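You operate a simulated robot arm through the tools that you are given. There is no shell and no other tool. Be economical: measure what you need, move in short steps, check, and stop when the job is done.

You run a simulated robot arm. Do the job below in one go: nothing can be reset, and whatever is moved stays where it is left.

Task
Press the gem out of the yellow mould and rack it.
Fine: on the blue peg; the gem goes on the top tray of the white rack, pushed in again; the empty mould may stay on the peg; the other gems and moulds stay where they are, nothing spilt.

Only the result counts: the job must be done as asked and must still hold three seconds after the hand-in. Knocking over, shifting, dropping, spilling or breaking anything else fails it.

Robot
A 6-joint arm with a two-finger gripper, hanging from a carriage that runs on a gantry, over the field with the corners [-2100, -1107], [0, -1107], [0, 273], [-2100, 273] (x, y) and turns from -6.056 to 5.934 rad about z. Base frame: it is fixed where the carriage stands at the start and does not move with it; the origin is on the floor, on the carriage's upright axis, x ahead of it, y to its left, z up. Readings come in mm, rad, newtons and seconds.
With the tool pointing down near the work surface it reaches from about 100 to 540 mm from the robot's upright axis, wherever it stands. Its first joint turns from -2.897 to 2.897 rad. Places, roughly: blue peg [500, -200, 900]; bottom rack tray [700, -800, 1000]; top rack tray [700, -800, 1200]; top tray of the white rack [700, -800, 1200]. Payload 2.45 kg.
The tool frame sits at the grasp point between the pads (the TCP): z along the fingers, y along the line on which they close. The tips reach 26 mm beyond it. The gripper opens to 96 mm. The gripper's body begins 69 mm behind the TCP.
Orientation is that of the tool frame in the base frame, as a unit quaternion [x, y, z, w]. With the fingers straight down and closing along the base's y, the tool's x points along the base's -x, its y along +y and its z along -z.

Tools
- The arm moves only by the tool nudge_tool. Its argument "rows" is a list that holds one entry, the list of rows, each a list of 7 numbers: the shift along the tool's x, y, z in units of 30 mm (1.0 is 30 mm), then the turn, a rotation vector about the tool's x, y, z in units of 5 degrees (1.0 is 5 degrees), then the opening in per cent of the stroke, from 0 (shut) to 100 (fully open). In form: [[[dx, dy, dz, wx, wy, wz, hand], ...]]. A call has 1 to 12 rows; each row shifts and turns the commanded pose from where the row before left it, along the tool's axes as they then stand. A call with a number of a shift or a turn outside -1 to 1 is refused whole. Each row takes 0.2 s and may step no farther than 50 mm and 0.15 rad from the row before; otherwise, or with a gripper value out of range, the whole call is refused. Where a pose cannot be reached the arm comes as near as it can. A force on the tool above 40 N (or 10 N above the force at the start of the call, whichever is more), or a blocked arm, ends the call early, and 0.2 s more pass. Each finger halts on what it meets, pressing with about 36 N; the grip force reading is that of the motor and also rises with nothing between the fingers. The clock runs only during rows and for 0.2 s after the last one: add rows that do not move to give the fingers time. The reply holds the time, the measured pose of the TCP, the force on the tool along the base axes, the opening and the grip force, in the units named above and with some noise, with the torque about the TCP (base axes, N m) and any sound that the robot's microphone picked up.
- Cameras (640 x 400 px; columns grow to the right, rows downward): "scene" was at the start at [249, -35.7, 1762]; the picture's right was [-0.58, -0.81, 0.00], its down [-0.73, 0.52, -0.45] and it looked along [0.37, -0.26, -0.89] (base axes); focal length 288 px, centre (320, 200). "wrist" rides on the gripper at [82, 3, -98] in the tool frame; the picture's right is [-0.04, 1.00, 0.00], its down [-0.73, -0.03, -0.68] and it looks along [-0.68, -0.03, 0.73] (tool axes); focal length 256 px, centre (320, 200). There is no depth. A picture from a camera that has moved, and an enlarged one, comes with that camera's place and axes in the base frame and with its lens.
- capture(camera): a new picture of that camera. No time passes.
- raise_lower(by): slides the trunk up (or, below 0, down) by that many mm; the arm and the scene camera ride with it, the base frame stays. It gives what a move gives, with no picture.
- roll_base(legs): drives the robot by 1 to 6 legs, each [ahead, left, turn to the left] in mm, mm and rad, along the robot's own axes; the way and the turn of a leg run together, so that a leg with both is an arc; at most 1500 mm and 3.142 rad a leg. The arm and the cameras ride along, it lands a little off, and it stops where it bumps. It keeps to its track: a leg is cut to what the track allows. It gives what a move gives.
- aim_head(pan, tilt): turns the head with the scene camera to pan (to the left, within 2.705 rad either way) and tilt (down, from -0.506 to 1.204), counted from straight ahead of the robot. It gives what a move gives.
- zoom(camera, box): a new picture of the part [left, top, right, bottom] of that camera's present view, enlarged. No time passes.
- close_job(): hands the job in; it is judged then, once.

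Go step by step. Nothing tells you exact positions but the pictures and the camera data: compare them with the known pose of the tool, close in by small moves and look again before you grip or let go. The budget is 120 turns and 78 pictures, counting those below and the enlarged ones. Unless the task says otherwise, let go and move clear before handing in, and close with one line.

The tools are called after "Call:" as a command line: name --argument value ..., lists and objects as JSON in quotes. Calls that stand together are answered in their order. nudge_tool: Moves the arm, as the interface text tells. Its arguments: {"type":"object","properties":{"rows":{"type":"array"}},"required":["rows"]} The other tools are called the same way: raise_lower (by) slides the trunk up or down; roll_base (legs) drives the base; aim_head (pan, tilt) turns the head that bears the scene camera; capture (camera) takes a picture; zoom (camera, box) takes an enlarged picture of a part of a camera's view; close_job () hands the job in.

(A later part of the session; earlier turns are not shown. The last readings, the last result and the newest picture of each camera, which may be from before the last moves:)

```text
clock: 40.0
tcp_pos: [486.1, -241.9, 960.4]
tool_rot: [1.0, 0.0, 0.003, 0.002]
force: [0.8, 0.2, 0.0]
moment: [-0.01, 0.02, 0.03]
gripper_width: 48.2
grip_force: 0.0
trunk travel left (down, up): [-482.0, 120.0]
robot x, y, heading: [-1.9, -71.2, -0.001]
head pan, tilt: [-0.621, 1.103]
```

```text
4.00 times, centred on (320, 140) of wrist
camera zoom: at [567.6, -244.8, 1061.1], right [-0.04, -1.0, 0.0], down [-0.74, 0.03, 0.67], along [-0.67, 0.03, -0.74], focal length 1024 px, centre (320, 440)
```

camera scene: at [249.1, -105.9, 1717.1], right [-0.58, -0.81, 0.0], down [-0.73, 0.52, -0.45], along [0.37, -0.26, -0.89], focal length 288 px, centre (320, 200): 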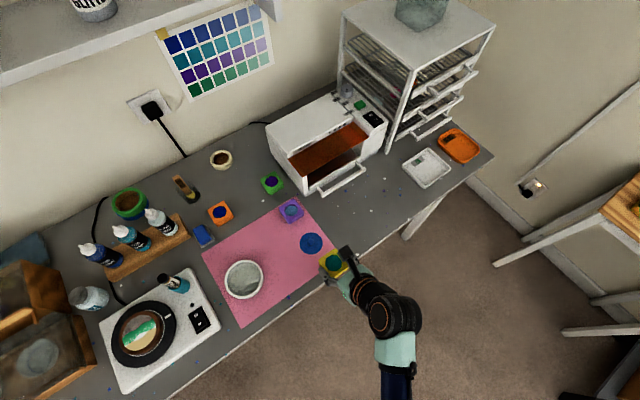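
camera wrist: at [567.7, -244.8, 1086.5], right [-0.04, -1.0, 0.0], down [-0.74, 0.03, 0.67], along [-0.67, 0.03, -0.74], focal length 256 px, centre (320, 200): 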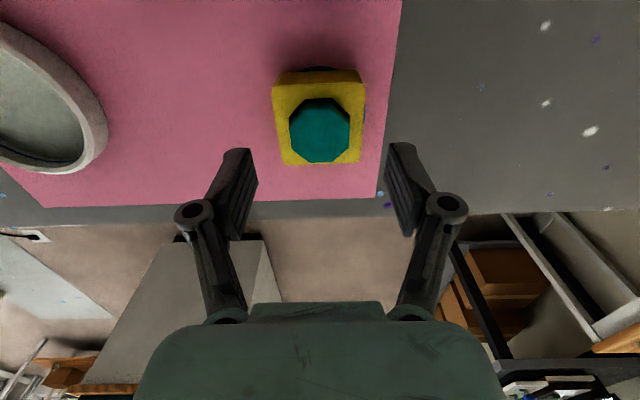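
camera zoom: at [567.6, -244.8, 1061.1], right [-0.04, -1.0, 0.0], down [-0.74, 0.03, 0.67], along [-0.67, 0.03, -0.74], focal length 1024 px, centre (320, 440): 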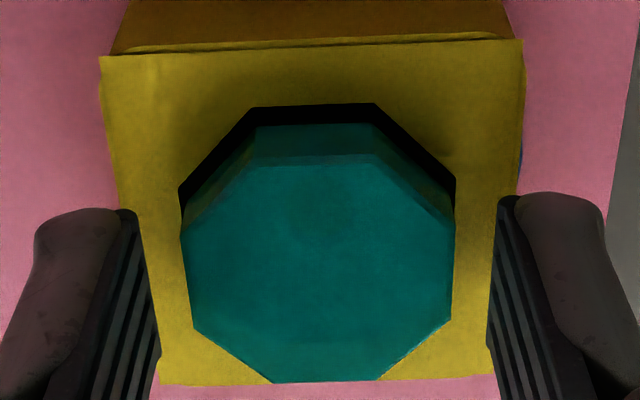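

Fingers flank the gem. I lower 4 mm and close.

Call:
nudge_tool --rows '[[[0, 0, 0.07, 0, 0, 0, 50], [0, 0, 0.06, 0, 0, 0, 50]]]'

Call:
nudge_tool --rows '[[[0, 0, 0, 0, 0, 0, 42], [0, 0, 0, 0, 0, 0, 38], [0, 0, 0, 0, 0, 0, 32], [0, 0, 0, 0, 0, 0, 25], [0, 0, 0, 0, 0, 0, 25]]]'

Call:
zoom --camera "wrist" --box '[240, 90, 400, 190]'

```text
clock: 40.6
tcp_pos: [487.0, -242.3, 958.3]
tool_rot: [1.0, 0.001, 0.003, 0.0]
force: [0.1, 0.2, -0.1]
moment: [0.01, -0.01, -0.01]
gripper_width: 48.1
grip_force: 0.0
trunk travel left (down, up): [-482.0, 120.0]
robot x, y, heading: [-3.6, -69.4, 0.003]
head pan, tilt: [-0.621, 1.103]
```

```text
clock: 41.8
tcp_pos: [486.4, -242.1, 957.7]
tool_rot: [1.0, 0.0, 0.003, 0.001]
force: [-0.7, 1.0, 1.2]
moment: [-0.04, 0.05, -0.02]
gripper_width: 36.6
grip_force: 36.5
trunk travel left (down, up): [-482.0, 120.0]
robot x, y, heading: [-2.7, -70.6, -0.002]
head pan, tilt: [-0.621, 1.103]
```

```text
4.00 times, centred on (320, 140) of wrist
camera zoom: at [567.9, -245.0, 1057.3], right [-0.04, -1.0, 0.0], down [-0.74, 0.03, 0.67], along [-0.67, 0.03, -0.74], focal length 1024 px, centre (320, 440)
```

zoom: 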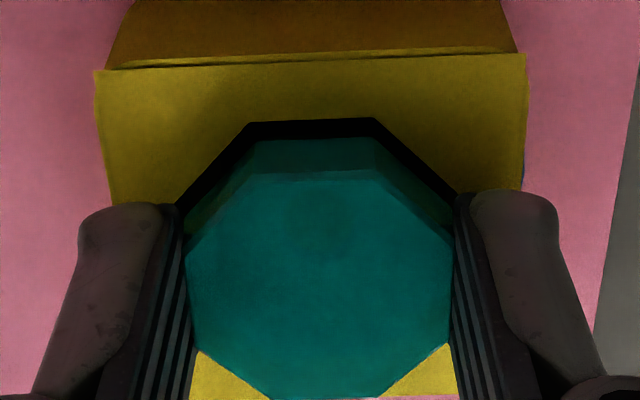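

The gem is firmly graspable (36.6 mm), but the tray has to be pulled out first with an empty hand. So I release the gem in place on the peg, rise, and go to the rack.

Call:
nudge_tool --rows '[[[0, 0, 0, 0, 0, 0, 42], [0, 0, 0, 0, 0, 0, 50], [0, 0, 0, 0, 0, 0, 50], [0, 0, -0.3, 0, 0, 0, 50], [0, 0, -1, 0, 0, 0, 50], [0, 0, -1, 0, 0, 0, 50]]]'

Call:
raise_lower --by 147

Call:
aim_head --pan -1.0 --tilt 0.75

Call:
capture --camera "wrist"

Call:
capture --camera "scene"

```text
clock: 43.2
tcp_pos: [486.0, -242.2, 1026.6]
tool_rot: [1.0, 0.0, 0.004, 0.001]
force: [0.7, 0.3, 1.1]
moment: [-0.03, 0.0, -0.01]
gripper_width: 47.9
grip_force: 0.0
trunk travel left (down, up): [-482.0, 120.0]
robot x, y, heading: [-0.4, -70.0, 0.003]
head pan, tilt: [-0.621, 1.103]
```

```text
clock: 44.7
tcp_pos: [486.6, -242.1, 1146.3]
tool_rot: [1.0, 0.0, 0.003, 0.001]
force: [0.2, 0.1, -0.4]
moment: [-0.01, -0.01, -0.01]
gripper_width: 48.2
grip_force: 0.2
out of reach, approached as far as the arm can: row 1
trunk travel left (down, up): [-602.0, 0.0]
robot x, y, heading: [-0.4, -71.1, 0.0]
head pan, tilt: [-0.621, 1.103]
```

```text
clock: 45.5
tcp_pos: [486.6, -240.9, 1145.6]
tool_rot: [1.0, 0.001, 0.003, 0.0]
force: [-0.7, 0.6, -0.2]
moment: [0.0, 0.02, 0.01]
gripper_width: 48.0
grip_force: 0.2
trunk travel left (down, up): [-602.0, 0.0]
robot x, y, heading: [-1.3, -72.1, 0.002]
head pan, tilt: [-1.0, 0.75]
```

```text
39 pictures are left
camera wrist: at [567.5, -244.5, 1246.3], right [-0.04, -1.0, 0.0], down [-0.74, 0.03, 0.67], along [-0.67, 0.03, -0.74], focal length 256 px, centre (320, 200)
```

wrist: 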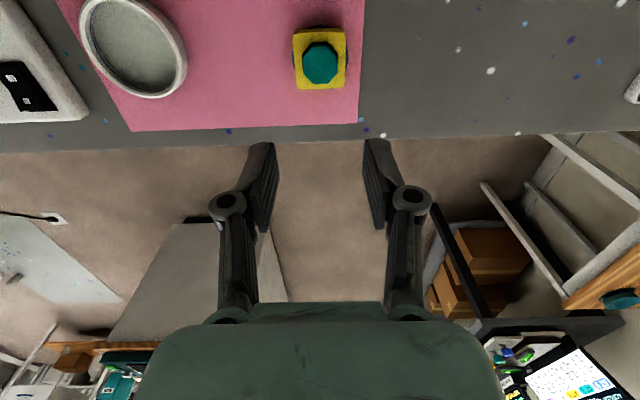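

```text
38 pictures are left
camera scene: at [242.4, -138.9, 1814.9], right [-0.84, -0.54, 0.0], down [-0.37, 0.57, -0.73], along [0.4, -0.61, -0.68], focal length 288 px, centre (320, 200)
```

scene: 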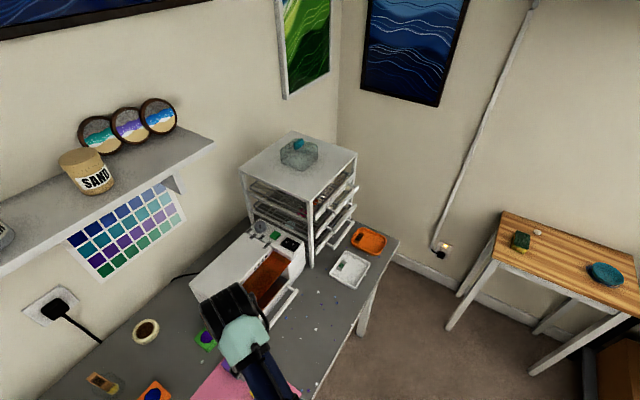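

The gem sits safely on the peg in its mould. I retract the arm and drive toward the rack for a close look at the tray handles.

Call:
nudge_tool --rows '[[[-1, 0, 0, 0, 0, 0, 50], [-1, 0, 0, 0, 0, 0, 50], [-1, 0, 0, 0, 0, 0, 50], [-1, 0, 0, 0, 0, 0, 50], [-1, 0, 0, 0, 0, 0, 50], [-1, 0, 0, 0, 0, 0, 50]]]'

Call:
roll_base --legs '[[5, -430, 0]]'

Call:
aim_head --pan -0.5 --tilt 0.85

Call:
capture --camera "scene"

```text
clock: 46.9
tcp_pos: [323.0, -249.2, 1097.8]
tool_rot: [1.0, 0.0, 0.005, 0.001]
force: [0.2, -0.3, -0.3]
moment: [0.04, 0.06, 0.03]
gripper_width: 48.0
grip_force: 0.0
out of reach, approached as far as the arm can: row 2, 3, 4, 5, 6
trunk travel left (down, up): [-602.0, 0.0]
robot x, y, heading: [-0.9, -69.2, -0.002]
head pan, tilt: [-1.0, 0.75]
```

```text
clock: 49.6
tcp_pos: [324.0, -677.5, 1097.5]
tool_rot: [1.0, -0.001, 0.004, 0.001]
force: [-0.2, -0.2, -0.6]
moment: [0.0, -0.01, 0.03]
gripper_width: 47.8
grip_force: 0.1
trunk travel left (down, up): [-602.0, 0.0]
robot x, y, heading: [-0.8, -499.5, -0.001]
head pan, tilt: [-1.0, 0.75]
```

```text
clock: 50.5
tcp_pos: [322.9, -679.6, 1097.2]
tool_rot: [1.0, -0.001, 0.005, 0.001]
force: [-0.2, 1.0, -0.2]
moment: [-0.01, 0.0, 0.01]
gripper_width: 47.9
grip_force: 0.0
trunk travel left (down, up): [-602.0, 0.0]
robot x, y, heading: [1.1, -496.2, -0.006]
head pan, tilt: [-0.499, 0.85]
```

```text
37 pictures are left
camera scene: at [266.5, -536.7, 1807.0], right [-0.48, -0.88, 0.0], down [-0.66, 0.36, -0.66], along [0.58, -0.32, -0.75], focal length 288 px, centre (320, 200)
```

scene: 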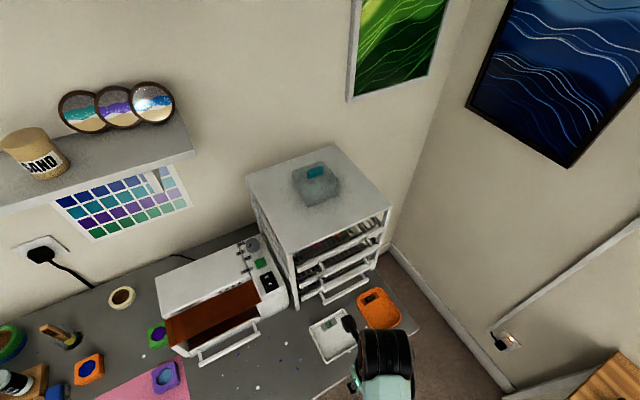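

Call:
zoom --camera "scene" --box '[272, 180, 432, 280]'

Call:
zoom --camera "scene" --box '[240, 140, 400, 240]'

```text
4.00 times, centred on (352, 230) of scene
camera zoom: at [266.5, -536.7, 1807.0], right [-0.48, -0.88, 0.0], down [-0.66, 0.36, -0.66], along [0.58, -0.32, -0.75], focal length 1151 px, centre (192, 80)
```

zoom: 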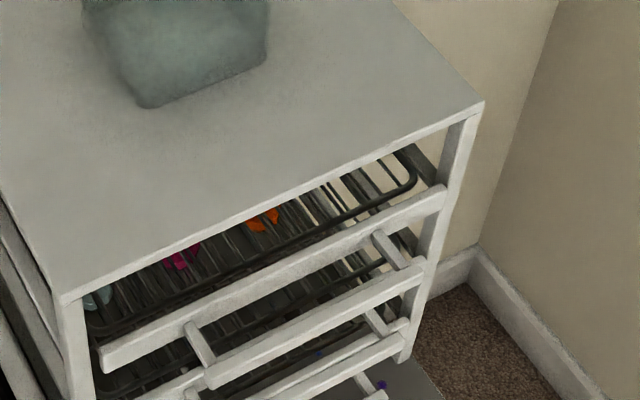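

```text
4.00 times, centred on (320, 190) of scene
camera zoom: at [266.5, -536.7, 1807.0], right [-0.48, -0.88, 0.0], down [-0.66, 0.36, -0.66], along [0.58, -0.32, -0.75], focal length 1151 px, centre (320, 240)
```

zoom: 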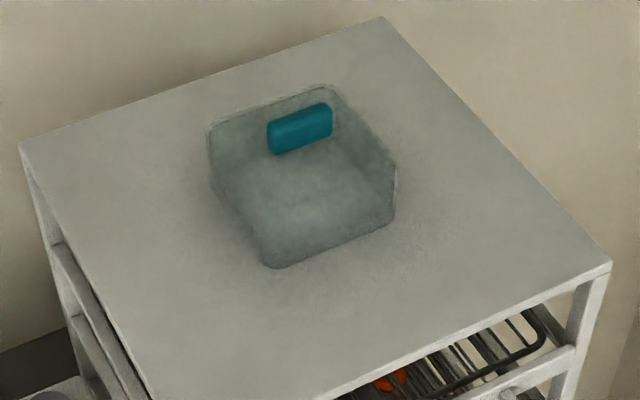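

The rack front is at x≈602 (y -639…-942, roof z≈1232); the top tray's pull bar runs at x≈555, y -710…-870, z≈1148, and other gems lie near that tray's front left. I'll line up with the bar and turn the tool horizontal, jaws closing vertically.

Call:
roll_base --legs '[[5, -112, 0]]'

Call:
nudge_tool --rows '[[[1, 0, 0, 0, 0, -1, 50], [1, 0, 0, 0, 0, -1, 50], [0.866, 0.5, 0, 0, 0, -1, 50], [0, 0, 0, 0, 0, -1, 50], [0, 0, 0, 0, 0, -1, 50], [0, 0, 0, 0, 0, -1, 50], [0, 0, 0, 0, 0, -1, 50], [0, 0, 0, 0, 0, -1, 50], [0, 0, 0, 0, 0, -1, 50], [0, 0, 0, 0, 0, -1, 50], [0, 0, 0, 0, 0, -1, 50], [0, 0, 0, 0, 0, -1, 50]]]'

Call:
nudge_tool --rows '[[[0, 0, 0, 0, 0, -1, 50], [0, 0, 0, 0, 0, -1, 50], [0, 0, 0, 0, 0, -1, 50], [0, 0, 0, 0, 0, -1, 50], [0, 0, 0, 0, 0, -1, 50], [0, 0, 0, 0, 0, -1, 50]]]'

```text
clock: 51.7
tcp_pos: [324.3, -790.3, 1097.9]
tool_rot: [1.0, -0.001, 0.004, 0.001]
force: [-0.3, 0.1, 1.1]
moment: [0.01, -0.01, -0.01]
gripper_width: 48.2
grip_force: 0.1
trunk travel left (down, up): [-602.0, 0.0]
robot x, y, heading: [-0.2, -611.9, -0.003]
head pan, tilt: [-0.499, 0.85]
```

```text
clock: 54.3
tcp_pos: [410.9, -798.5, 1098.9]
tool_rot: [0.866, 0.5, 0.003, 0.002]
force: [1.0, 0.8, 0.1]
moment: [-0.02, -0.03, -0.01]
gripper_width: 48.1
grip_force: 0.1
trunk travel left (down, up): [-602.0, 0.0]
robot x, y, heading: [-0.9, -615.0, -0.002]
head pan, tilt: [-0.499, 0.85]
```

```text
clock: 55.7
tcp_pos: [411.4, -798.0, 1099.6]
tool_rot: [0.707, 0.707, 0.002, 0.003]
force: [0.2, 0.7, -0.3]
moment: [-0.05, 0.01, -0.02]
gripper_width: 48.2
grip_force: 0.1
trunk travel left (down, up): [-602.0, 0.0]
robot x, y, heading: [-3.0, -614.1, 0.0]
head pan, tilt: [-0.499, 0.85]
```

Now I tilt the tool up to horizontal (18 steps of 5°).

Call:
nudge_tool --rows '[[[0, 0.5, 0, -1, 0, 0, 50], [0, 0.5, 0, -1, 0, 0, 50], [0, 0, 0, -1, 0, 0, 50], [0, 0, 0, -1, 0, 0, 50], [0, 0, 0, -1, 0, 0, 50], [0, 0, 0, -1, 0, 0, 50], [0, 0, 0, -1, 0, 0, 50], [0, 0, 0, -1, 0, 0, 50], [0, 0, 0, -1, 0, 0, 50]]]'

Call:
nudge_tool --rows '[[[0, 0, 0, -1, 0, 0, 50], [0, 0, 0, -1, 0, 0, 50], [0, 0, 0, -1, 0, 0, 50], [0, 0, 0, -1, 0, 0, 50], [0, 0, 0, -1, 0, 0, 50], [0, 0, 0, -1, 0, 0, 50], [0, 0, 0, -1, 0, 0, 50], [0, 0, 0, -1, 0, 0, 50], [0, 0, 0, -1, 0, 0, 50]]]'

Call:
capture --camera "wrist"

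Call:
capture --camera "scene"

```text
clock: 57.7
tcp_pos: [441.3, -799.4, 1100.7]
tool_rot: [0.652, 0.652, 0.272, 0.275]
force: [0.4, 0.9, 0.1]
moment: [0.0, 0.03, 0.01]
gripper_width: 48.2
grip_force: 0.1
trunk travel left (down, up): [-602.0, 0.0]
robot x, y, heading: [-3.4, -615.2, -0.004]
head pan, tilt: [-0.499, 0.85]
```

```text
clock: 59.7
tcp_pos: [441.5, -798.6, 1099.9]
tool_rot: [0.497, 0.498, 0.502, 0.503]
force: [1.1, 0.6, 0.6]
moment: [0.03, 0.02, -0.01]
gripper_width: 48.1
grip_force: 0.0
trunk travel left (down, up): [-602.0, 0.0]
robot x, y, heading: [0.1, -611.9, -0.003]
head pan, tilt: [-0.499, 0.85]
```

```text
34 pictures are left
camera wrist: at [343.8, -716.8, 1103.4], right [-0.01, -0.04, 1.0], down [-0.68, -0.73, -0.03], along [0.73, -0.68, -0.02], focal length 256 px, centre (320, 200)
```

wrist: 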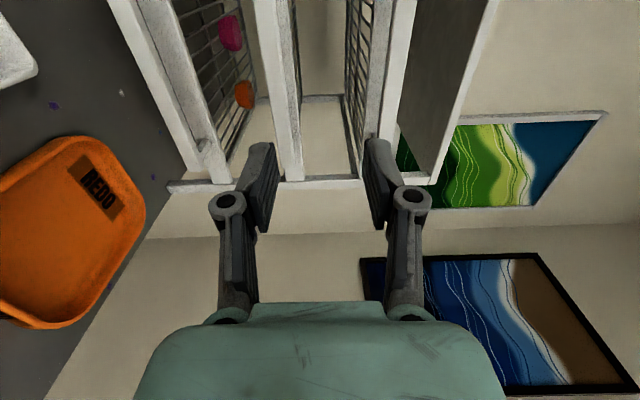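

```text
33 pictures are left
camera scene: at [266.5, -648.6, 1807.0], right [-0.48, -0.88, 0.0], down [-0.66, 0.36, -0.66], along [0.58, -0.32, -0.75], focal length 288 px, centre (320, 200)
```

scene: 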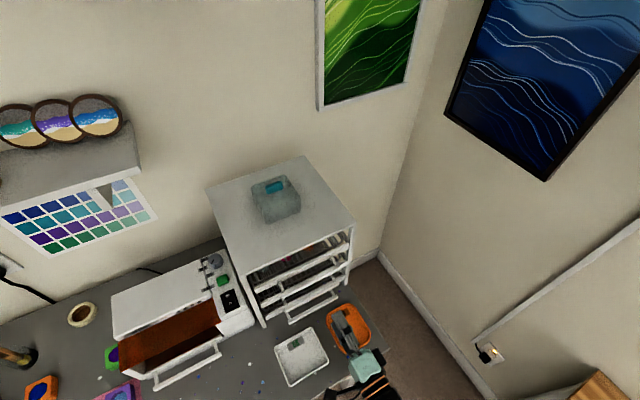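

I zoom on the wrist view (picture-right is up) to identify the bars.

Call:
zoom --camera "wrist" --box '[100, 0, 484, 240]'

Call:
zoom --camera "scene" --box '[230, 220, 390, 320]'

```text
1.67 times, centred on (292, 120) of wrist
camera zoom: at [343.8, -716.8, 1103.4], right [-0.01, -0.04, 1.0], down [-0.68, -0.73, -0.03], along [0.73, -0.68, -0.02], focal length 427 px, centre (367, 333)
```

zoom: 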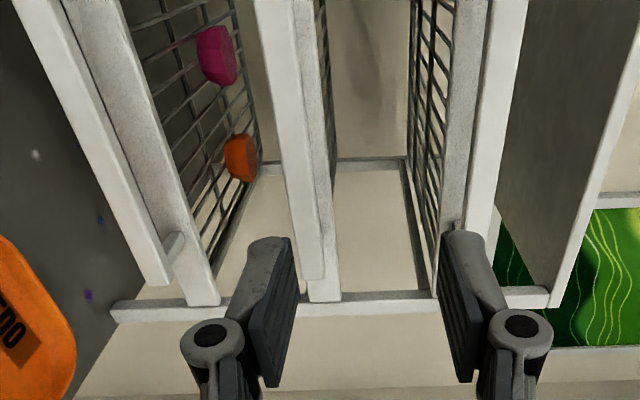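

```text
4.00 times, centred on (310, 270) of scene
camera zoom: at [266.5, -648.6, 1807.0], right [-0.48, -0.88, 0.0], down [-0.66, 0.36, -0.66], along [0.58, -0.32, -0.75], focal length 1151 px, centre (360, -80)
```

zoom: 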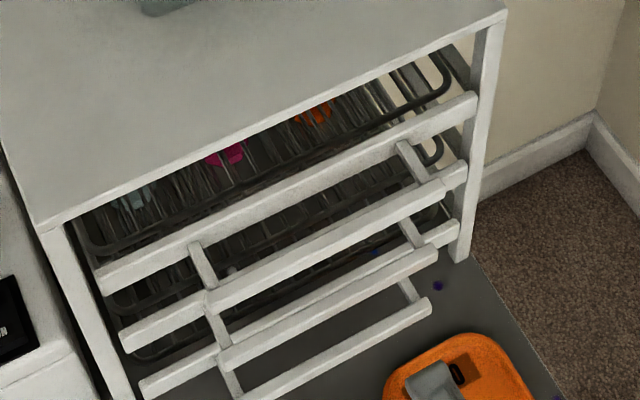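

The three trays' bars are clear; the top bar is at about x≈552, z≈1157. I raise the tool to that height and advance part-way.

Call:
nudge_tool --rows '[[[0, 0.95, 0, 0, 0, 0, 50], [0, 0.95, 0, 0, 0, 0, 50], [0, 0, 0.8, 0, 0, 0, 50], [0, 0, 0.8, 0, 0, 0, 50], [0, 0, 0, 0, 0, 0, 50]]]'

Call:
zoom --camera "wrist" --box '[160, 50, 480, 250]'

Call:
zoom --camera "scene" --box '[240, 210, 400, 310]'

```text
clock: 60.9
tcp_pos: [490.4, -799.7, 1157.9]
tool_rot: [0.497, 0.498, 0.501, 0.504]
force: [0.0, -0.5, 1.1]
moment: [-0.01, 0.03, 0.03]
gripper_width: 47.9
grip_force: 0.0
trunk travel left (down, up): [-602.0, 0.0]
robot x, y, heading: [2.4, -611.0, 0.001]
head pan, tilt: [-0.499, 0.85]
```

```text
2.00 times, centred on (320, 150) of wrist
camera zoom: at [392.3, -716.6, 1161.3], right [-0.01, -0.04, 1.0], down [-0.68, -0.73, -0.03], along [0.73, -0.68, -0.02], focal length 512 px, centre (320, 300)
```

zoom: 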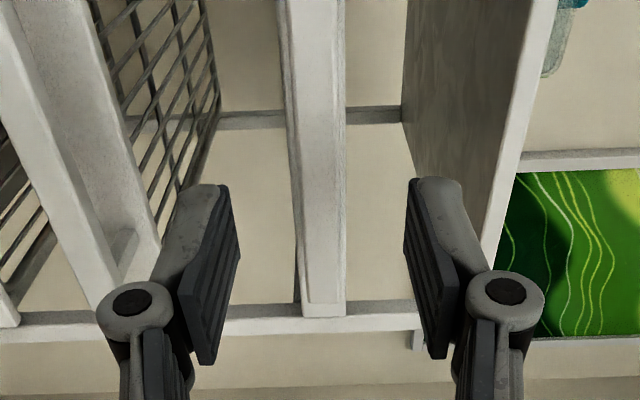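

```text
4.00 times, centred on (320, 260) of scene
camera zoom: at [266.5, -648.6, 1807.0], right [-0.48, -0.88, 0.0], down [-0.66, 0.36, -0.66], along [0.58, -0.32, -0.75], focal length 1151 px, centre (320, -40)
```

zoom: 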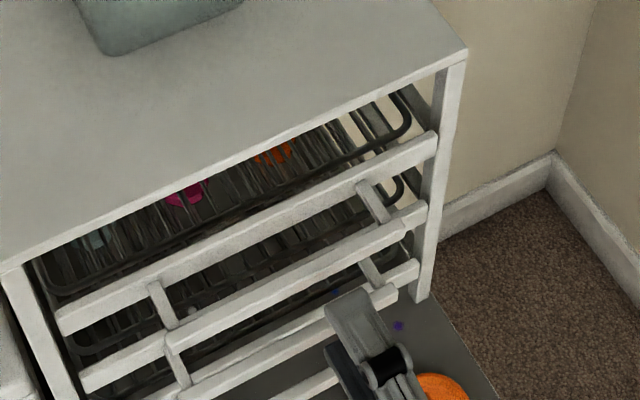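

The top bar is centred between the fingers. I advance 52 mm and look.

Call:
nudge_tool --rows '[[[0, 0, 0.6, 0, 0, 0, 50], [0, 0, 0.6, 0, 0, 0, 50], [0, 0, 0.5, 0, 0, 0, 50], [0, 0, 0, 0, 0, 0, 50]]]'

Call:
zoom --camera "wrist" --box '[160, 50, 480, 250]'

```text
clock: 61.9
tcp_pos: [541.0, -799.4, 1158.7]
tool_rot: [0.498, 0.498, 0.502, 0.503]
force: [-0.9, -0.2, -0.3]
moment: [-0.02, 0.0, -0.04]
gripper_width: 47.9
grip_force: 0.1
trunk travel left (down, up): [-602.0, 0.0]
robot x, y, heading: [-1.7, -610.4, -0.003]
head pan, tilt: [-0.499, 0.85]
```

```text
2.00 times, centred on (320, 150) of wrist
camera zoom: at [442.6, -716.7, 1161.2], right [-0.01, -0.04, 1.0], down [-0.68, -0.73, -0.03], along [0.73, -0.68, -0.02], focal length 512 px, centre (320, 300)
```

zoom: 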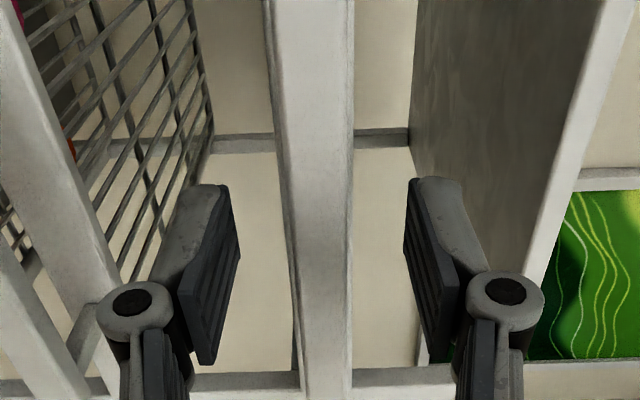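

The bar lies between the pads; I close on it.

Call:
nudge_tool --rows '[[[0, 0, 0, 0, 0, 0, 35], [0, 0, 0, 0, 0, 0, 25], [0, 0, 0, 0, 0, 0, 15], [0, 0, 0, 0, 0, 0, 8], [0, 0, 0, 0, 0, 0, 8], [0, 0, 0, 0, 0, 0, 8]]]'

Call:
zoom --camera "wrist" --box '[160, 50, 480, 250]'

```text
clock: 63.3
tcp_pos: [540.2, -797.9, 1158.3]
tool_rot: [0.498, 0.498, 0.501, 0.503]
force: [0.1, -0.2, -0.4]
moment: [1.0, 0.0, 0.02]
gripper_width: 12.6
grip_force: 40.0
trunk travel left (down, up): [-602.0, 0.0]
robot x, y, heading: [-0.1, -612.2, 0.0]
head pan, tilt: [-0.499, 0.85]
```

```text
2.00 times, centred on (320, 150) of wrist
camera zoom: at [442.3, -716.7, 1161.2], right [-0.01, -0.04, 1.0], down [-0.68, -0.73, -0.03], along [0.73, -0.68, -0.02], focal length 512 px, centre (320, 300)
```

zoom: 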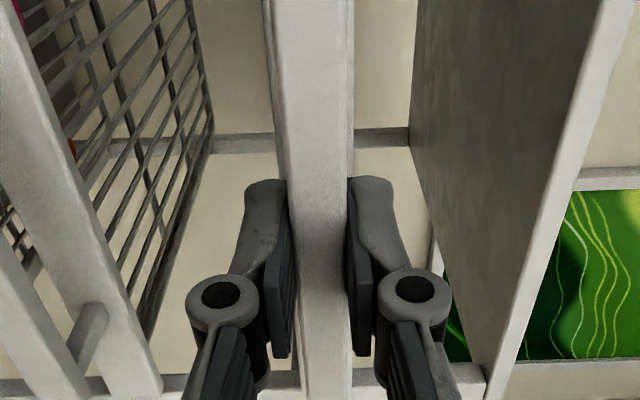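

Grip on the bar is solid (12.6 mm). I pull the tray out gently by 150 mm.

Call:
nudge_tool --rows '[[[0, 0, -0.25, 0, 0, 0, 8], [0, 0, -0.45, 0, 0, 0, 8], [0, 0, -0.45, 0, 0, 0, 8], [0, 0, -0.45, 0, 0, 0, 8], [0, 0, -0.45, 0, 0, 0, 8], [0, 0, -0.45, 0, 0, 0, 8], [0, 0, -0.45, 0, 0, 0, 8], [0, 0, -0.45, 0, 0, 0, 8], [0, 0, -0.45, 0, 0, 0, 8], [0, 0, -0.45, 0, 0, 0, 8], [0, 0, -0.45, 0, 0, 0, 8], [0, 0, -0.25, 0, 0, 0, 8]]]'

Call:
capture --camera "scene"

```text
clock: 65.9
tcp_pos: [390.6, -798.6, 1158.1]
tool_rot: [0.497, 0.498, 0.502, 0.503]
force: [0.2, -1.4, 12.4]
moment: [0.95, -0.16, -0.13]
gripper_width: 12.7
grip_force: 39.3
trunk travel left (down, up): [-602.0, 0.0]
robot x, y, heading: [0.7, -608.3, -0.003]
head pan, tilt: [-0.499, 0.85]
```

```text
26 pictures are left
camera scene: at [266.7, -648.7, 1807.3], right [-0.48, -0.88, 0.0], down [-0.66, 0.36, -0.66], along [0.58, -0.32, -0.75], focal length 288 px, centre (320, 200)
```

scene: 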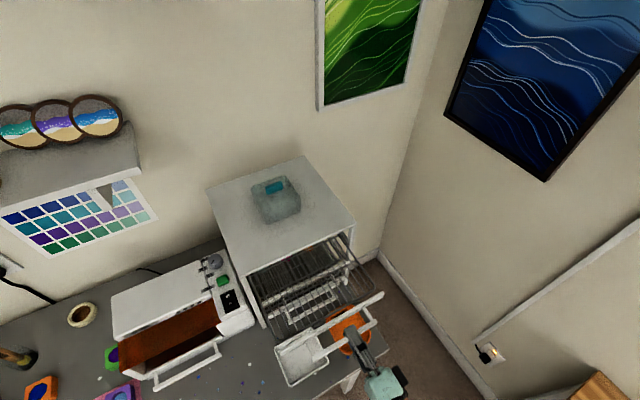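

Call:
zoom --camera "scene" --box '[230, 220, 422, 340]'

```text
3.33 times, centred on (326, 280) of scene
camera zoom: at [266.7, -648.7, 1807.3], right [-0.48, -0.88, 0.0], down [-0.66, 0.36, -0.66], along [0.58, -0.32, -0.75], focal length 959 px, centre (300, -67)
```

zoom: 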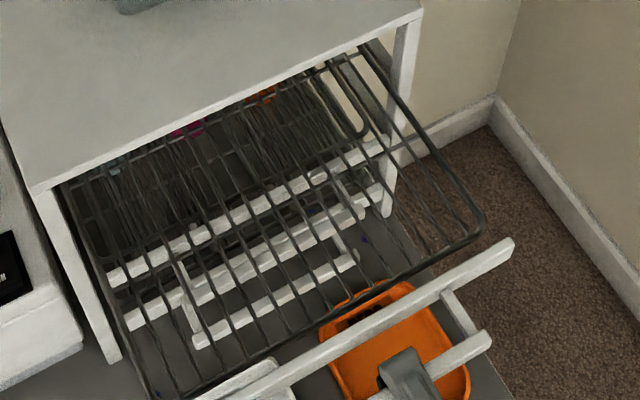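

The top tray is out 150 mm and empty on its front part. I open the hand and roll the carriage back to clear the bar.

Call:
nudge_tool --rows '[[[0, 0, 0, 0, 0, 0, 25], [0, 0, 0, 0, 0, 0, 45], [0, 0, 0, 0, 0, 0, 50], [0, 0, 0, 0, 0, 0, 50]]]'

Call:
roll_base --legs '[[-120, 0, 0]]'

Call:
zoom --camera "scene" --box '[230, 180, 454, 320]'

Call:
capture --camera "wrist"

```text
clock: 66.9
tcp_pos: [389.8, -798.1, 1157.9]
tool_rot: [0.498, 0.498, 0.501, 0.503]
force: [-0.7, -0.6, -0.4]
moment: [0.02, 0.01, 0.01]
gripper_width: 47.9
grip_force: 0.0
trunk travel left (down, up): [-602.0, 0.0]
robot x, y, heading: [-0.0, -613.2, -0.006]
head pan, tilt: [-0.499, 0.85]
```

```text
clock: 68.2
tcp_pos: [272.1, -797.8, 1157.0]
tool_rot: [0.498, 0.498, 0.501, 0.503]
force: [-0.6, 0.3, 0.1]
moment: [0.01, -0.01, 0.01]
gripper_width: 47.8
grip_force: 0.1
trunk travel left (down, up): [-602.0, 0.0]
robot x, y, heading: [-117.2, -611.6, 0.001]
head pan, tilt: [-0.499, 0.85]
```

```text
2.86 times, centred on (342, 250) of scene
camera zoom: at [147.9, -648.4, 1807.0], right [-0.48, -0.88, 0.0], down [-0.66, 0.36, -0.66], along [0.58, -0.32, -0.75], focal length 822 px, centre (257, 57)
```

zoom: 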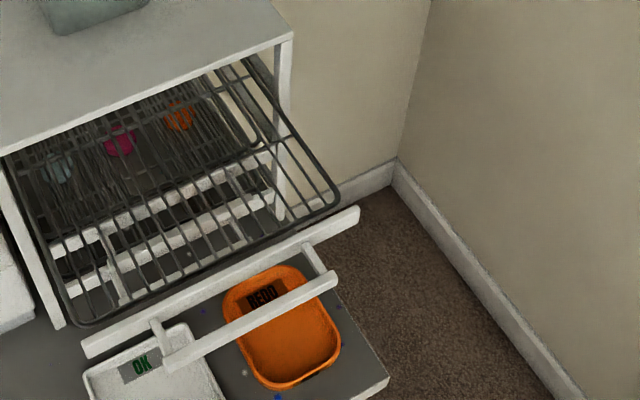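

```text
23 pictures are left
camera wrist: at [173.2, -716.0, 1160.1], right [-0.01, -0.04, 1.0], down [-0.68, -0.73, -0.03], along [0.73, -0.68, -0.02], focal length 256 px, centre (320, 200)
```

wrist: 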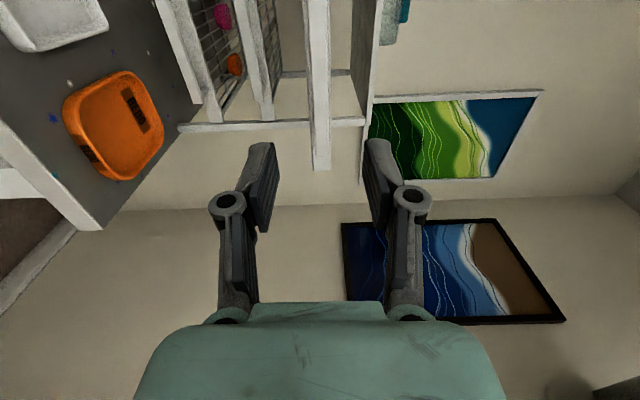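

The tray stays put, level, with its free wire area from x≈455 to the rack. Now I turn the tool straight down with the camera on the robot side, and drive back to the peg.

Call:
nudge_tool --rows '[[[0, 0, 0, 1, 0, 0, 50], [0, 0, 0, 1, 0, 0, 50], [0, 0, 0, 1, 0, 0, 50], [0, 0, 0, 1, 0, 0, 50], [0, 0, 0, 1, 0, 0, 50], [0, 0, 0, 1, 0, 0, 50], [0, 0, 0, 1, 0, 0, 50], [0, 0, 0, 1, 0, 0, 50], [0, 0, 0, 1, 0, 0, 50]]]'

Call:
roll_base --legs '[[0, 556, 0]]'

Call:
nudge_tool --rows '[[[0, 0, 0, 1, 0, 0, 50], [0, 0, 0, 1, 0, 0, 50], [0, 0, 0, 1, 0, 0, 50], [0, 0, 0, 1, 0, 0, 50], [0, 0, 0, 1, 0, 0, 50], [0, 0, 0, 1, 0, 0, 50], [0, 0, 0, 1, 0, 0, 50], [0, 0, 0, 1, 0, 0, 50], [0, 0, 0, 1, 0, 0, 50]]]'

```text
clock: 70.2
tcp_pos: [269.8, -798.3, 1157.3]
tool_rot: [0.653, 0.652, 0.272, 0.273]
force: [-0.3, 0.1, -0.7]
moment: [-0.02, -0.01, -0.02]
gripper_width: 47.9
grip_force: 0.0
trunk travel left (down, up): [-602.0, 0.0]
robot x, y, heading: [-117.7, -610.6, -0.002]
head pan, tilt: [-0.499, 0.85]
```

```text
clock: 73.4
tcp_pos: [272.1, -240.0, 1157.3]
tool_rot: [0.652, 0.652, 0.273, 0.274]
force: [-0.8, 0.9, -0.3]
moment: [0.0, -0.01, 0.03]
gripper_width: 47.8
grip_force: 0.1
trunk travel left (down, up): [-602.0, 0.0]
robot x, y, heading: [-118.8, -55.1, -0.002]
head pan, tilt: [-0.499, 0.85]
```

```text
clock: 75.4
tcp_pos: [284.1, -244.3, 1126.7]
tool_rot: [0.707, 0.707, 0.003, 0.005]
force: [-0.8, 0.3, 0.4]
moment: [0.0, 0.01, -0.01]
gripper_width: 48.3
grip_force: 0.1
out of reach, approached as far as the arm can: row 8, 9
trunk travel left (down, up): [-602.0, 0.0]
robot x, y, heading: [-121.0, -51.3, 0.003]
head pan, tilt: [-0.499, 0.85]
```

Tool is down; I yaw another 90°, lower the trunk and roll forward again.

Call:
nudge_tool --rows '[[[0, 0, 0, 0, 0, -1, 50], [0, 0, 0, 0, 0, -1, 50], [0, 0, 0, 0, 0, -1, 50], [0, 0, 0, 0, 0, -1, 50], [0, 0, 0, 0, 0, -1, 50], [0, 0, 0, 0, 0, -1, 50], [0, 0, 0, 0, 0, -1, 50], [0, 0, 0, 0, 0, -1, 50], [0, 0, 0, 0, 0, -1, 50]]]'

Call:
nudge_tool --rows '[[[0, 0, 0, 0, 0, -1, 50], [0, 0, 0, 0, 0, -1, 50], [0, 0, 0, 0, 0, -1, 50], [0, 0, 0, 0, 0, -1, 50], [0, 0, 0, 0, 0, -1, 50], [0, 0, 0, 0, 0, -1, 50], [0, 0, 0, 0, 0, -1, 50], [0, 0, 0, 0, 0, -1, 50], [0, 0, 0, 0, 0, -1, 50]]]'

Call:
raise_lower --by -110

Call:
roll_base --legs '[[120, 0, 0]]'

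Call:
capture --camera "wrist"

```text
clock: 77.4
tcp_pos: [284.8, -245.2, 1126.0]
tool_rot: [0.383, 0.924, 0.0, 0.005]
force: [0.2, -0.1, 0.4]
moment: [0.04, -0.01, 0.02]
gripper_width: 48.1
grip_force: 0.0
trunk travel left (down, up): [-602.0, 0.0]
robot x, y, heading: [-118.8, -54.2, -0.002]
head pan, tilt: [-0.499, 0.85]
```

```text
clock: 79.4
tcp_pos: [284.3, -245.2, 1125.2]
tool_rot: [0.001, 1.0, -0.002, 0.005]
force: [0.3, -0.1, 0.2]
moment: [-0.01, 0.0, -0.01]
gripper_width: 48.1
grip_force: 0.1
trunk travel left (down, up): [-602.0, 0.0]
robot x, y, heading: [-118.0, -53.2, -0.005]
head pan, tilt: [-0.499, 0.85]
```

```text
clock: 80.8
tcp_pos: [284.8, -245.2, 1015.0]
tool_rot: [0.001, 1.0, -0.002, 0.006]
force: [0.2, 0.4, 0.1]
moment: [0.05, -0.02, 0.02]
gripper_width: 47.9
grip_force: 0.2
trunk travel left (down, up): [-492.0, 110.0]
robot x, y, heading: [-117.8, -56.8, -0.004]
head pan, tilt: [-0.499, 0.85]
```

```text
clock: 82.0
tcp_pos: [401.0, -246.0, 1015.0]
tool_rot: [0.001, 1.0, -0.001, 0.006]
force: [-0.3, 0.3, 0.8]
moment: [0.01, -0.05, 0.01]
gripper_width: 48.1
grip_force: 0.2
trunk travel left (down, up): [-492.0, 110.0]
robot x, y, heading: [-3.4, -49.6, 0.004]
head pan, tilt: [-0.499, 0.85]
```

```text
22 pictures are left
camera wrist: at [320.0, -241.2, 1113.6], right [0.04, 1.0, 0.0], down [0.73, -0.03, 0.69], along [0.69, -0.03, -0.73], focal length 256 px, centre (320, 200)
```

wrist: 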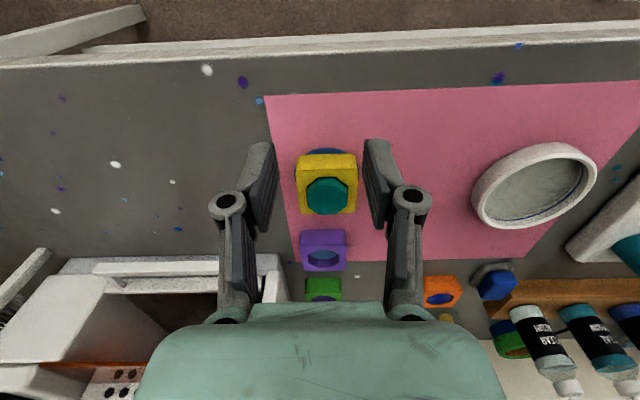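

The gem is where I left it. I move above it at the known position (486, -242), levelling the tool, and come down to just above it.

Call:
nudge_tool --rows '[[[-0.95, 0.13, 0, 0, 0.137, 0, 50], [-0.95, 0, 0, 0, 0, 0, 50], [-0.93, 0, 0, 0, 0, 0, 50], [0, 0, 0.8, 0, 0, 0, 50], [0, 0, 0, 0, 0, 0, 50]]]'

Call:
zoom --camera "wrist" --box '[224, 100, 416, 220]'

```text
clock: 83.2
tcp_pos: [487.7, -240.9, 990.7]
tool_rot: [0.001, 1.0, -0.002, 0.0]
force: [0.7, 0.1, -0.3]
moment: [0.02, 0.01, -0.03]
gripper_width: 47.9
grip_force: 0.1
trunk travel left (down, up): [-492.0, 110.0]
robot x, y, heading: [1.2, -53.2, 0.003]
head pan, tilt: [-0.499, 0.85]
```

```text
3.33 times, centred on (320, 160) of wrist
camera zoom: at [405.9, -237.2, 1090.3], right [0.04, 1.0, 0.0], down [0.73, -0.03, 0.68], along [0.68, -0.03, -0.74], focal length 853 px, centre (320, 333)
```

zoom: 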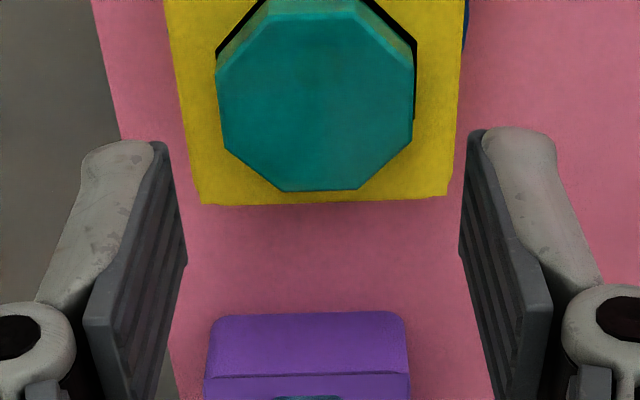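

Aligned. I descend to the earlier grip height (957.5) and close.

Call:
nudge_tool --rows '[[[0.06, 0, 0.6, 0, 0, 0, 50], [0, 0, 0.4, 0, 0, 0, 50], [0, 0, 0.12, 0, 0, 0, 50], [0, 0, 0, 0, 0, 0, 50]]]'

Call:
nudge_tool --rows '[[[0, 0, 0, 0, 0, 0, 42], [0, 0, 0, 0, 0, 0, 38], [0, 0, 0, 0, 0, 0, 32], [0, 0, 0, 0, 0, 0, 25], [0, 0, 0, 0, 0, 0, 25]]]'

Call:
nudge_tool --rows '[[[0, 0, -0.1, 0, 0, 0, 25], [0, 0, -0.2, 0, 0, 0, 25], [0, 0, -0.5, 0, 0, 0, 25], [0, 0, -0.8, 0, 0, 0, 25], [0, 0, -0.8, 0, 0, 0, 25], [0, 0, 0, 0, 0, 0, 25]]]'

Call:
capture --camera "wrist"

```text
clock: 84.2
tcp_pos: [486.4, -242.2, 958.3]
tool_rot: [0.001, 1.0, -0.002, -0.002]
force: [0.9, -0.2, 0.1]
moment: [-0.01, 0.01, 0.05]
gripper_width: 47.8
grip_force: 0.1
trunk travel left (down, up): [-492.0, 110.0]
robot x, y, heading: [0.5, -55.7, 0.002]
head pan, tilt: [-0.499, 0.85]
```

```text
clock: 85.4
tcp_pos: [485.3, -241.2, 958.2]
tool_rot: [0.001, 1.0, -0.003, -0.001]
force: [-0.7, -0.4, 1.2]
moment: [0.0, -0.01, -0.02]
gripper_width: 36.7
grip_force: 36.4
trunk travel left (down, up): [-492.0, 110.0]
robot x, y, heading: [2.1, -50.8, -0.002]
head pan, tilt: [-0.499, 0.85]
```

```text
clock: 86.8
tcp_pos: [486.0, -242.0, 1030.2]
tool_rot: [0.001, 1.0, -0.003, -0.001]
force: [-0.5, -0.5, -0.1]
moment: [0.02, 0.01, -0.03]
gripper_width: 36.8
grip_force: 36.2
trunk travel left (down, up): [-492.0, 110.0]
robot x, y, heading: [-1.2, -55.1, -0.004]
head pan, tilt: [-0.499, 0.85]
```

```text
20 pictures are left
camera wrist: at [404.1, -237.4, 1129.5], right [0.04, 1.0, 0.0], down [0.73, -0.03, 0.68], along [0.68, -0.03, -0.74], focal length 256 px, centre (320, 200)
```

wrist: 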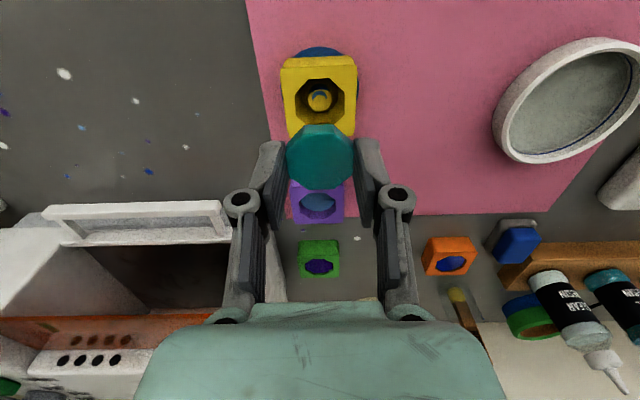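

The gem is held and the empty mould stays on the peg. I raise trunk and arm well above tray height.

Call:
raise_lower --by 110

Call:
nudge_tool --rows '[[[0, 0, -0.8, 0, 0, 0, 25], [0, 0, -0.8, 0, 0, 0, 25], [0, 0, -0.8, 0, 0, 0, 25], [0, 0, -0.6, 0, 0, 0, 25], [0, 0, 0, 0, 0, 0, 25]]]'

```text
clock: 88.2
tcp_pos: [484.9, -242.1, 1138.7]
tool_rot: [0.001, 1.0, -0.002, -0.001]
force: [0.0, 0.3, -1.3]
moment: [-0.01, 0.0, 0.02]
gripper_width: 36.3
grip_force: 35.7
trunk travel left (down, up): [-602.0, 0.0]
robot x, y, heading: [-1.2, -51.7, 0.0]
head pan, tilt: [-0.499, 0.85]
```

```text
clock: 89.4
tcp_pos: [512.8, -251.7, 1200.0]
tool_rot: [0.001, 1.0, -0.002, 0.0]
force: [-0.4, -0.2, 0.1]
moment: [0.02, 0.02, 0.02]
gripper_width: 36.6
grip_force: 36.1
out of reach, approached as far as the arm can: row 2, 3, 4
trunk travel left (down, up): [-602.0, 0.0]
robot x, y, heading: [-4.2, -52.6, -0.005]
head pan, tilt: [-0.499, 0.85]
```

The arm's near limit pushed it outward; I extend slightly and rise a bit more.

Call:
nudge_tool --rows '[[[-0.8, 0, 0, 0, 0, 0, 25], [-0.5, 0, -0.4, 0, 0, 0, 25], [0, 0, -0.4, 0, 0, 0, 25], [0, 0, 0, 0, 0, 0, 25]]]'

```text
clock: 90.4
tcp_pos: [552.0, -252.3, 1224.1]
tool_rot: [0.001, 1.0, -0.001, -0.001]
force: [0.4, -0.2, 0.5]
moment: [0.0, 0.01, -0.02]
gripper_width: 36.4
grip_force: 35.8
trunk travel left (down, up): [-602.0, 0.0]
robot x, y, heading: [0.7, -53.9, -0.001]
head pan, tilt: [-0.499, 0.85]
```

Good: z=1224 gives clearance over the tray. I roll back 32 mm and then sideways to bring the gem over the tray's free area.

Call:
roll_base --legs '[[-32, 0, 0], [0, -538, 0]]'

Call:
capture --camera "wrist"

Call:
zoom --camera "scene" --box '[230, 200, 454, 340]'

```text
clock: 94.0
tcp_pos: [516.9, -787.1, 1223.4]
tool_rot: [0.002, 1.0, -0.001, -0.001]
force: [0.3, -0.8, 0.3]
moment: [0.0, -0.02, -0.02]
gripper_width: 36.7
grip_force: 35.9
trunk travel left (down, up): [-602.0, 0.0]
robot x, y, heading: [-34.3, -584.5, -0.002]
head pan, tilt: [-0.499, 0.85]
```

```text
19 pictures are left
camera wrist: at [436.8, -783.3, 1323.2], right [0.04, 1.0, 0.0], down [0.73, -0.03, 0.68], along [0.68, -0.03, -0.74], focal length 256 px, centre (320, 200)
```

wrist: 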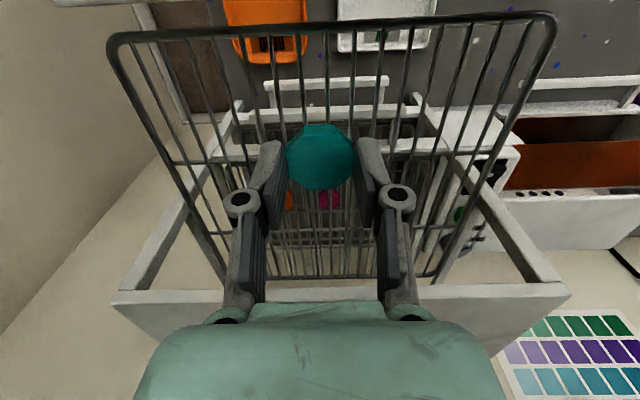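

```text
2.86 times, centred on (342, 270) of scene
camera zoom: at [233.4, -625.2, 1807.0], right [-0.48, -0.88, 0.0], down [-0.66, 0.36, -0.66], along [0.58, -0.32, -0.75], focal length 822 px, centre (257, 0)
```

zoom: 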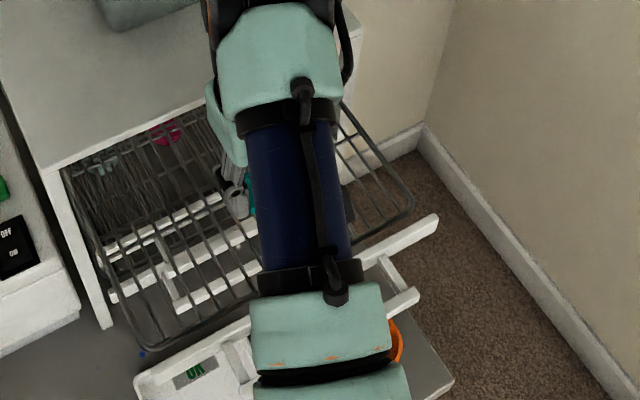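

The gem is over the pulled-out wire tray (wire level ≈1160). I zoom in on the wires beneath the gem.

Call:
zoom --camera "wrist" --box '[160, 0, 480, 200]'

```text
2.00 times, centred on (320, 100) of wrist
camera zoom: at [436.8, -783.3, 1323.2], right [0.04, 1.0, 0.0], down [0.73, -0.03, 0.68], along [0.68, -0.03, -0.74], focal length 512 px, centre (320, 400)
```

zoom: 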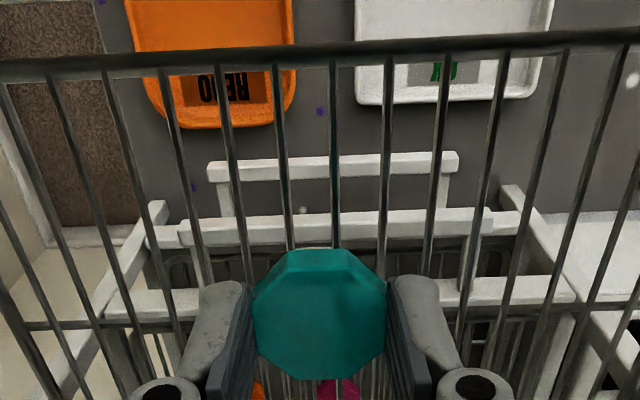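

Wires are ~16 mm apart, so the 38 mm gem is well supported anywhere. I lower it in small steps, watching the force.

Call:
nudge_tool --rows '[[[0, 0, 0.2, 0, 0, 0, 25], [0, 0, 0.2, 0, 0, 0, 25], [0, 0, 0, 0, 0, 0, 25]]]'

Call:
zoom --camera "wrist" --box '[224, 60, 416, 180]'

```text
clock: 94.8
tcp_pos: [517.6, -786.9, 1212.6]
tool_rot: [0.002, 1.0, -0.002, -0.002]
force: [-0.2, -0.4, 0.3]
moment: [0.02, -0.01, -0.01]
gripper_width: 36.6
grip_force: 36.0
trunk travel left (down, up): [-602.0, 0.0]
robot x, y, heading: [-34.9, -589.1, 0.001]
head pan, tilt: [-0.499, 0.85]
```

```text
3.33 times, centred on (320, 120) of wrist
camera zoom: at [436.8, -783.3, 1311.2], right [0.04, 1.0, 0.0], down [0.73, -0.03, 0.68], along [0.68, -0.03, -0.74], focal length 853 px, centre (320, 467)
```

zoom: 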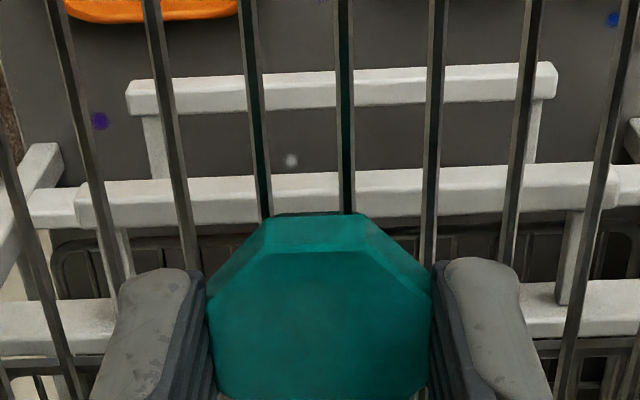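

Getting close; two wires pass under the gem centrally. I continue in 2 mm steps.

Call:
nudge_tool --rows '[[[0, 0, 0.1, 0, 0, 0, 25], [0, 0, 0.07, 0, 0, 0, 25], [0, 0, 0.07, 0, 0, 0, 25]]]'

Call:
nudge_tool --rows '[[[0, 0, 0.07, 0, 0, 0, 25], [0, 0, 0, 0, 0, 0, 25]]]'

Call:
zoom --camera "wrist" --box '[224, 60, 416, 180]'

```text
clock: 95.6
tcp_pos: [517.0, -787.6, 1204.4]
tool_rot: [0.003, 1.0, -0.001, -0.001]
force: [0.1, -0.2, 0.9]
moment: [-0.01, -0.02, -0.03]
gripper_width: 36.6
grip_force: 36.2
trunk travel left (down, up): [-602.0, 0.0]
robot x, y, heading: [-34.6, -587.2, -0.0]
head pan, tilt: [-0.499, 0.85]
```

```text
clock: 96.2
tcp_pos: [517.4, -787.3, 1201.9]
tool_rot: [0.002, 1.0, -0.002, -0.001]
force: [-0.1, 0.2, -0.9]
moment: [0.02, -0.05, -0.08]
gripper_width: 36.8
grip_force: 35.9
trunk travel left (down, up): [-602.0, 0.0]
robot x, y, heading: [-35.2, -587.2, -0.0]
head pan, tilt: [-0.499, 0.85]
```

```text
3.33 times, centred on (320, 120) of wrist
camera zoom: at [436.7, -783.3, 1301.8], right [0.04, 1.0, 0.0], down [0.73, -0.03, 0.68], along [0.68, -0.03, -0.74], focal length 853 px, centre (320, 467)
```

zoom: 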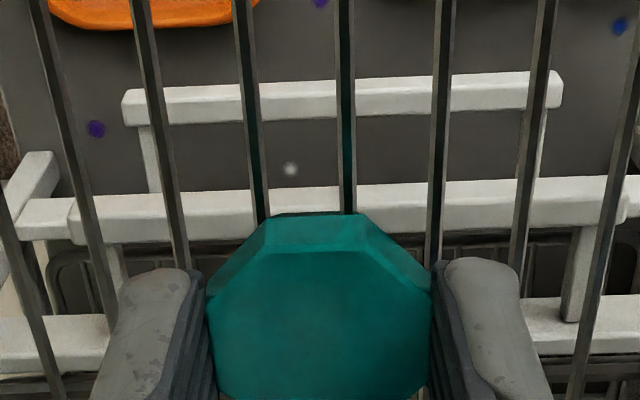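

No contact yet; I keep lowering in small steps.

Call:
nudge_tool --rows '[[[0, 0, 0.07, 0, 0, 0, 25], [0, 0, 0.07, 0, 0, 0, 25]]]'

Call:
nudge_tool --rows '[[[0, 0, 0.07, 0, 0, 0, 25], [0, 0, 0.07, 0, 0, 0, 25]]]'

```text
clock: 96.8
tcp_pos: [518.1, -787.3, 1198.0]
tool_rot: [0.001, 1.0, -0.002, -0.001]
force: [0.0, -0.5, 0.1]
moment: [-0.02, 0.02, -0.01]
gripper_width: 36.5
grip_force: 36.2
trunk travel left (down, up): [-602.0, 0.0]
robot x, y, heading: [-31.5, -588.8, -0.006]
head pan, tilt: [-0.499, 0.85]
```

```text
clock: 97.4
tcp_pos: [518.7, -788.2, 1195.1]
tool_rot: [0.002, 1.0, -0.002, 0.0]
force: [-1.0, 1.5, 6.3]
moment: [0.06, 0.0, 0.0]
gripper_width: 36.7
grip_force: 36.5
trunk travel left (down, up): [-602.0, 0.0]
robot x, y, heading: [-33.0, -587.6, -0.003]
head pan, tilt: [-0.499, 0.85]
```

Contact: 6 N upward. I release the gem and rise straight up.

Call:
nudge_tool --rows '[[[0, 0, 0, 0, 0, 0, 42], [0, 0, 0, 0, 0, 0, 50], [0, 0, 0, 0, 0, 0, 50], [0, 0, -0.2, 0, 0, 0, 50], [0, 0, -0.7, 0, 0, 0, 50], [0, 0, 0, 0, 0, 0, 50]]]'

Call:
zoom --camera "wrist" --box '[160, 0, 480, 200]'

```text
clock: 98.8
tcp_pos: [516.8, -787.9, 1222.8]
tool_rot: [0.002, 1.0, -0.002, 0.0]
force: [0.3, -0.2, 0.8]
moment: [0.0, 0.01, -0.01]
gripper_width: 48.0
grip_force: 0.1
trunk travel left (down, up): [-602.0, 0.0]
robot x, y, heading: [-31.7, -586.9, -0.0]
head pan, tilt: [-0.499, 0.85]
```

```text
2.00 times, centred on (320, 100) of wrist
camera zoom: at [436.7, -783.3, 1320.8], right [0.04, 1.0, 0.0], down [0.73, -0.03, 0.68], along [0.68, -0.03, -0.74], focal length 512 px, centre (320, 400)
```

zoom: 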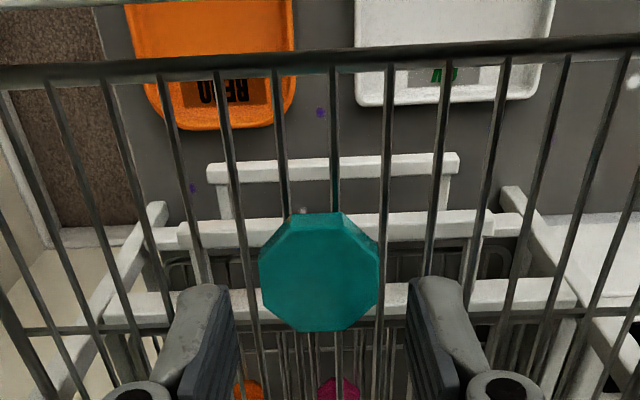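

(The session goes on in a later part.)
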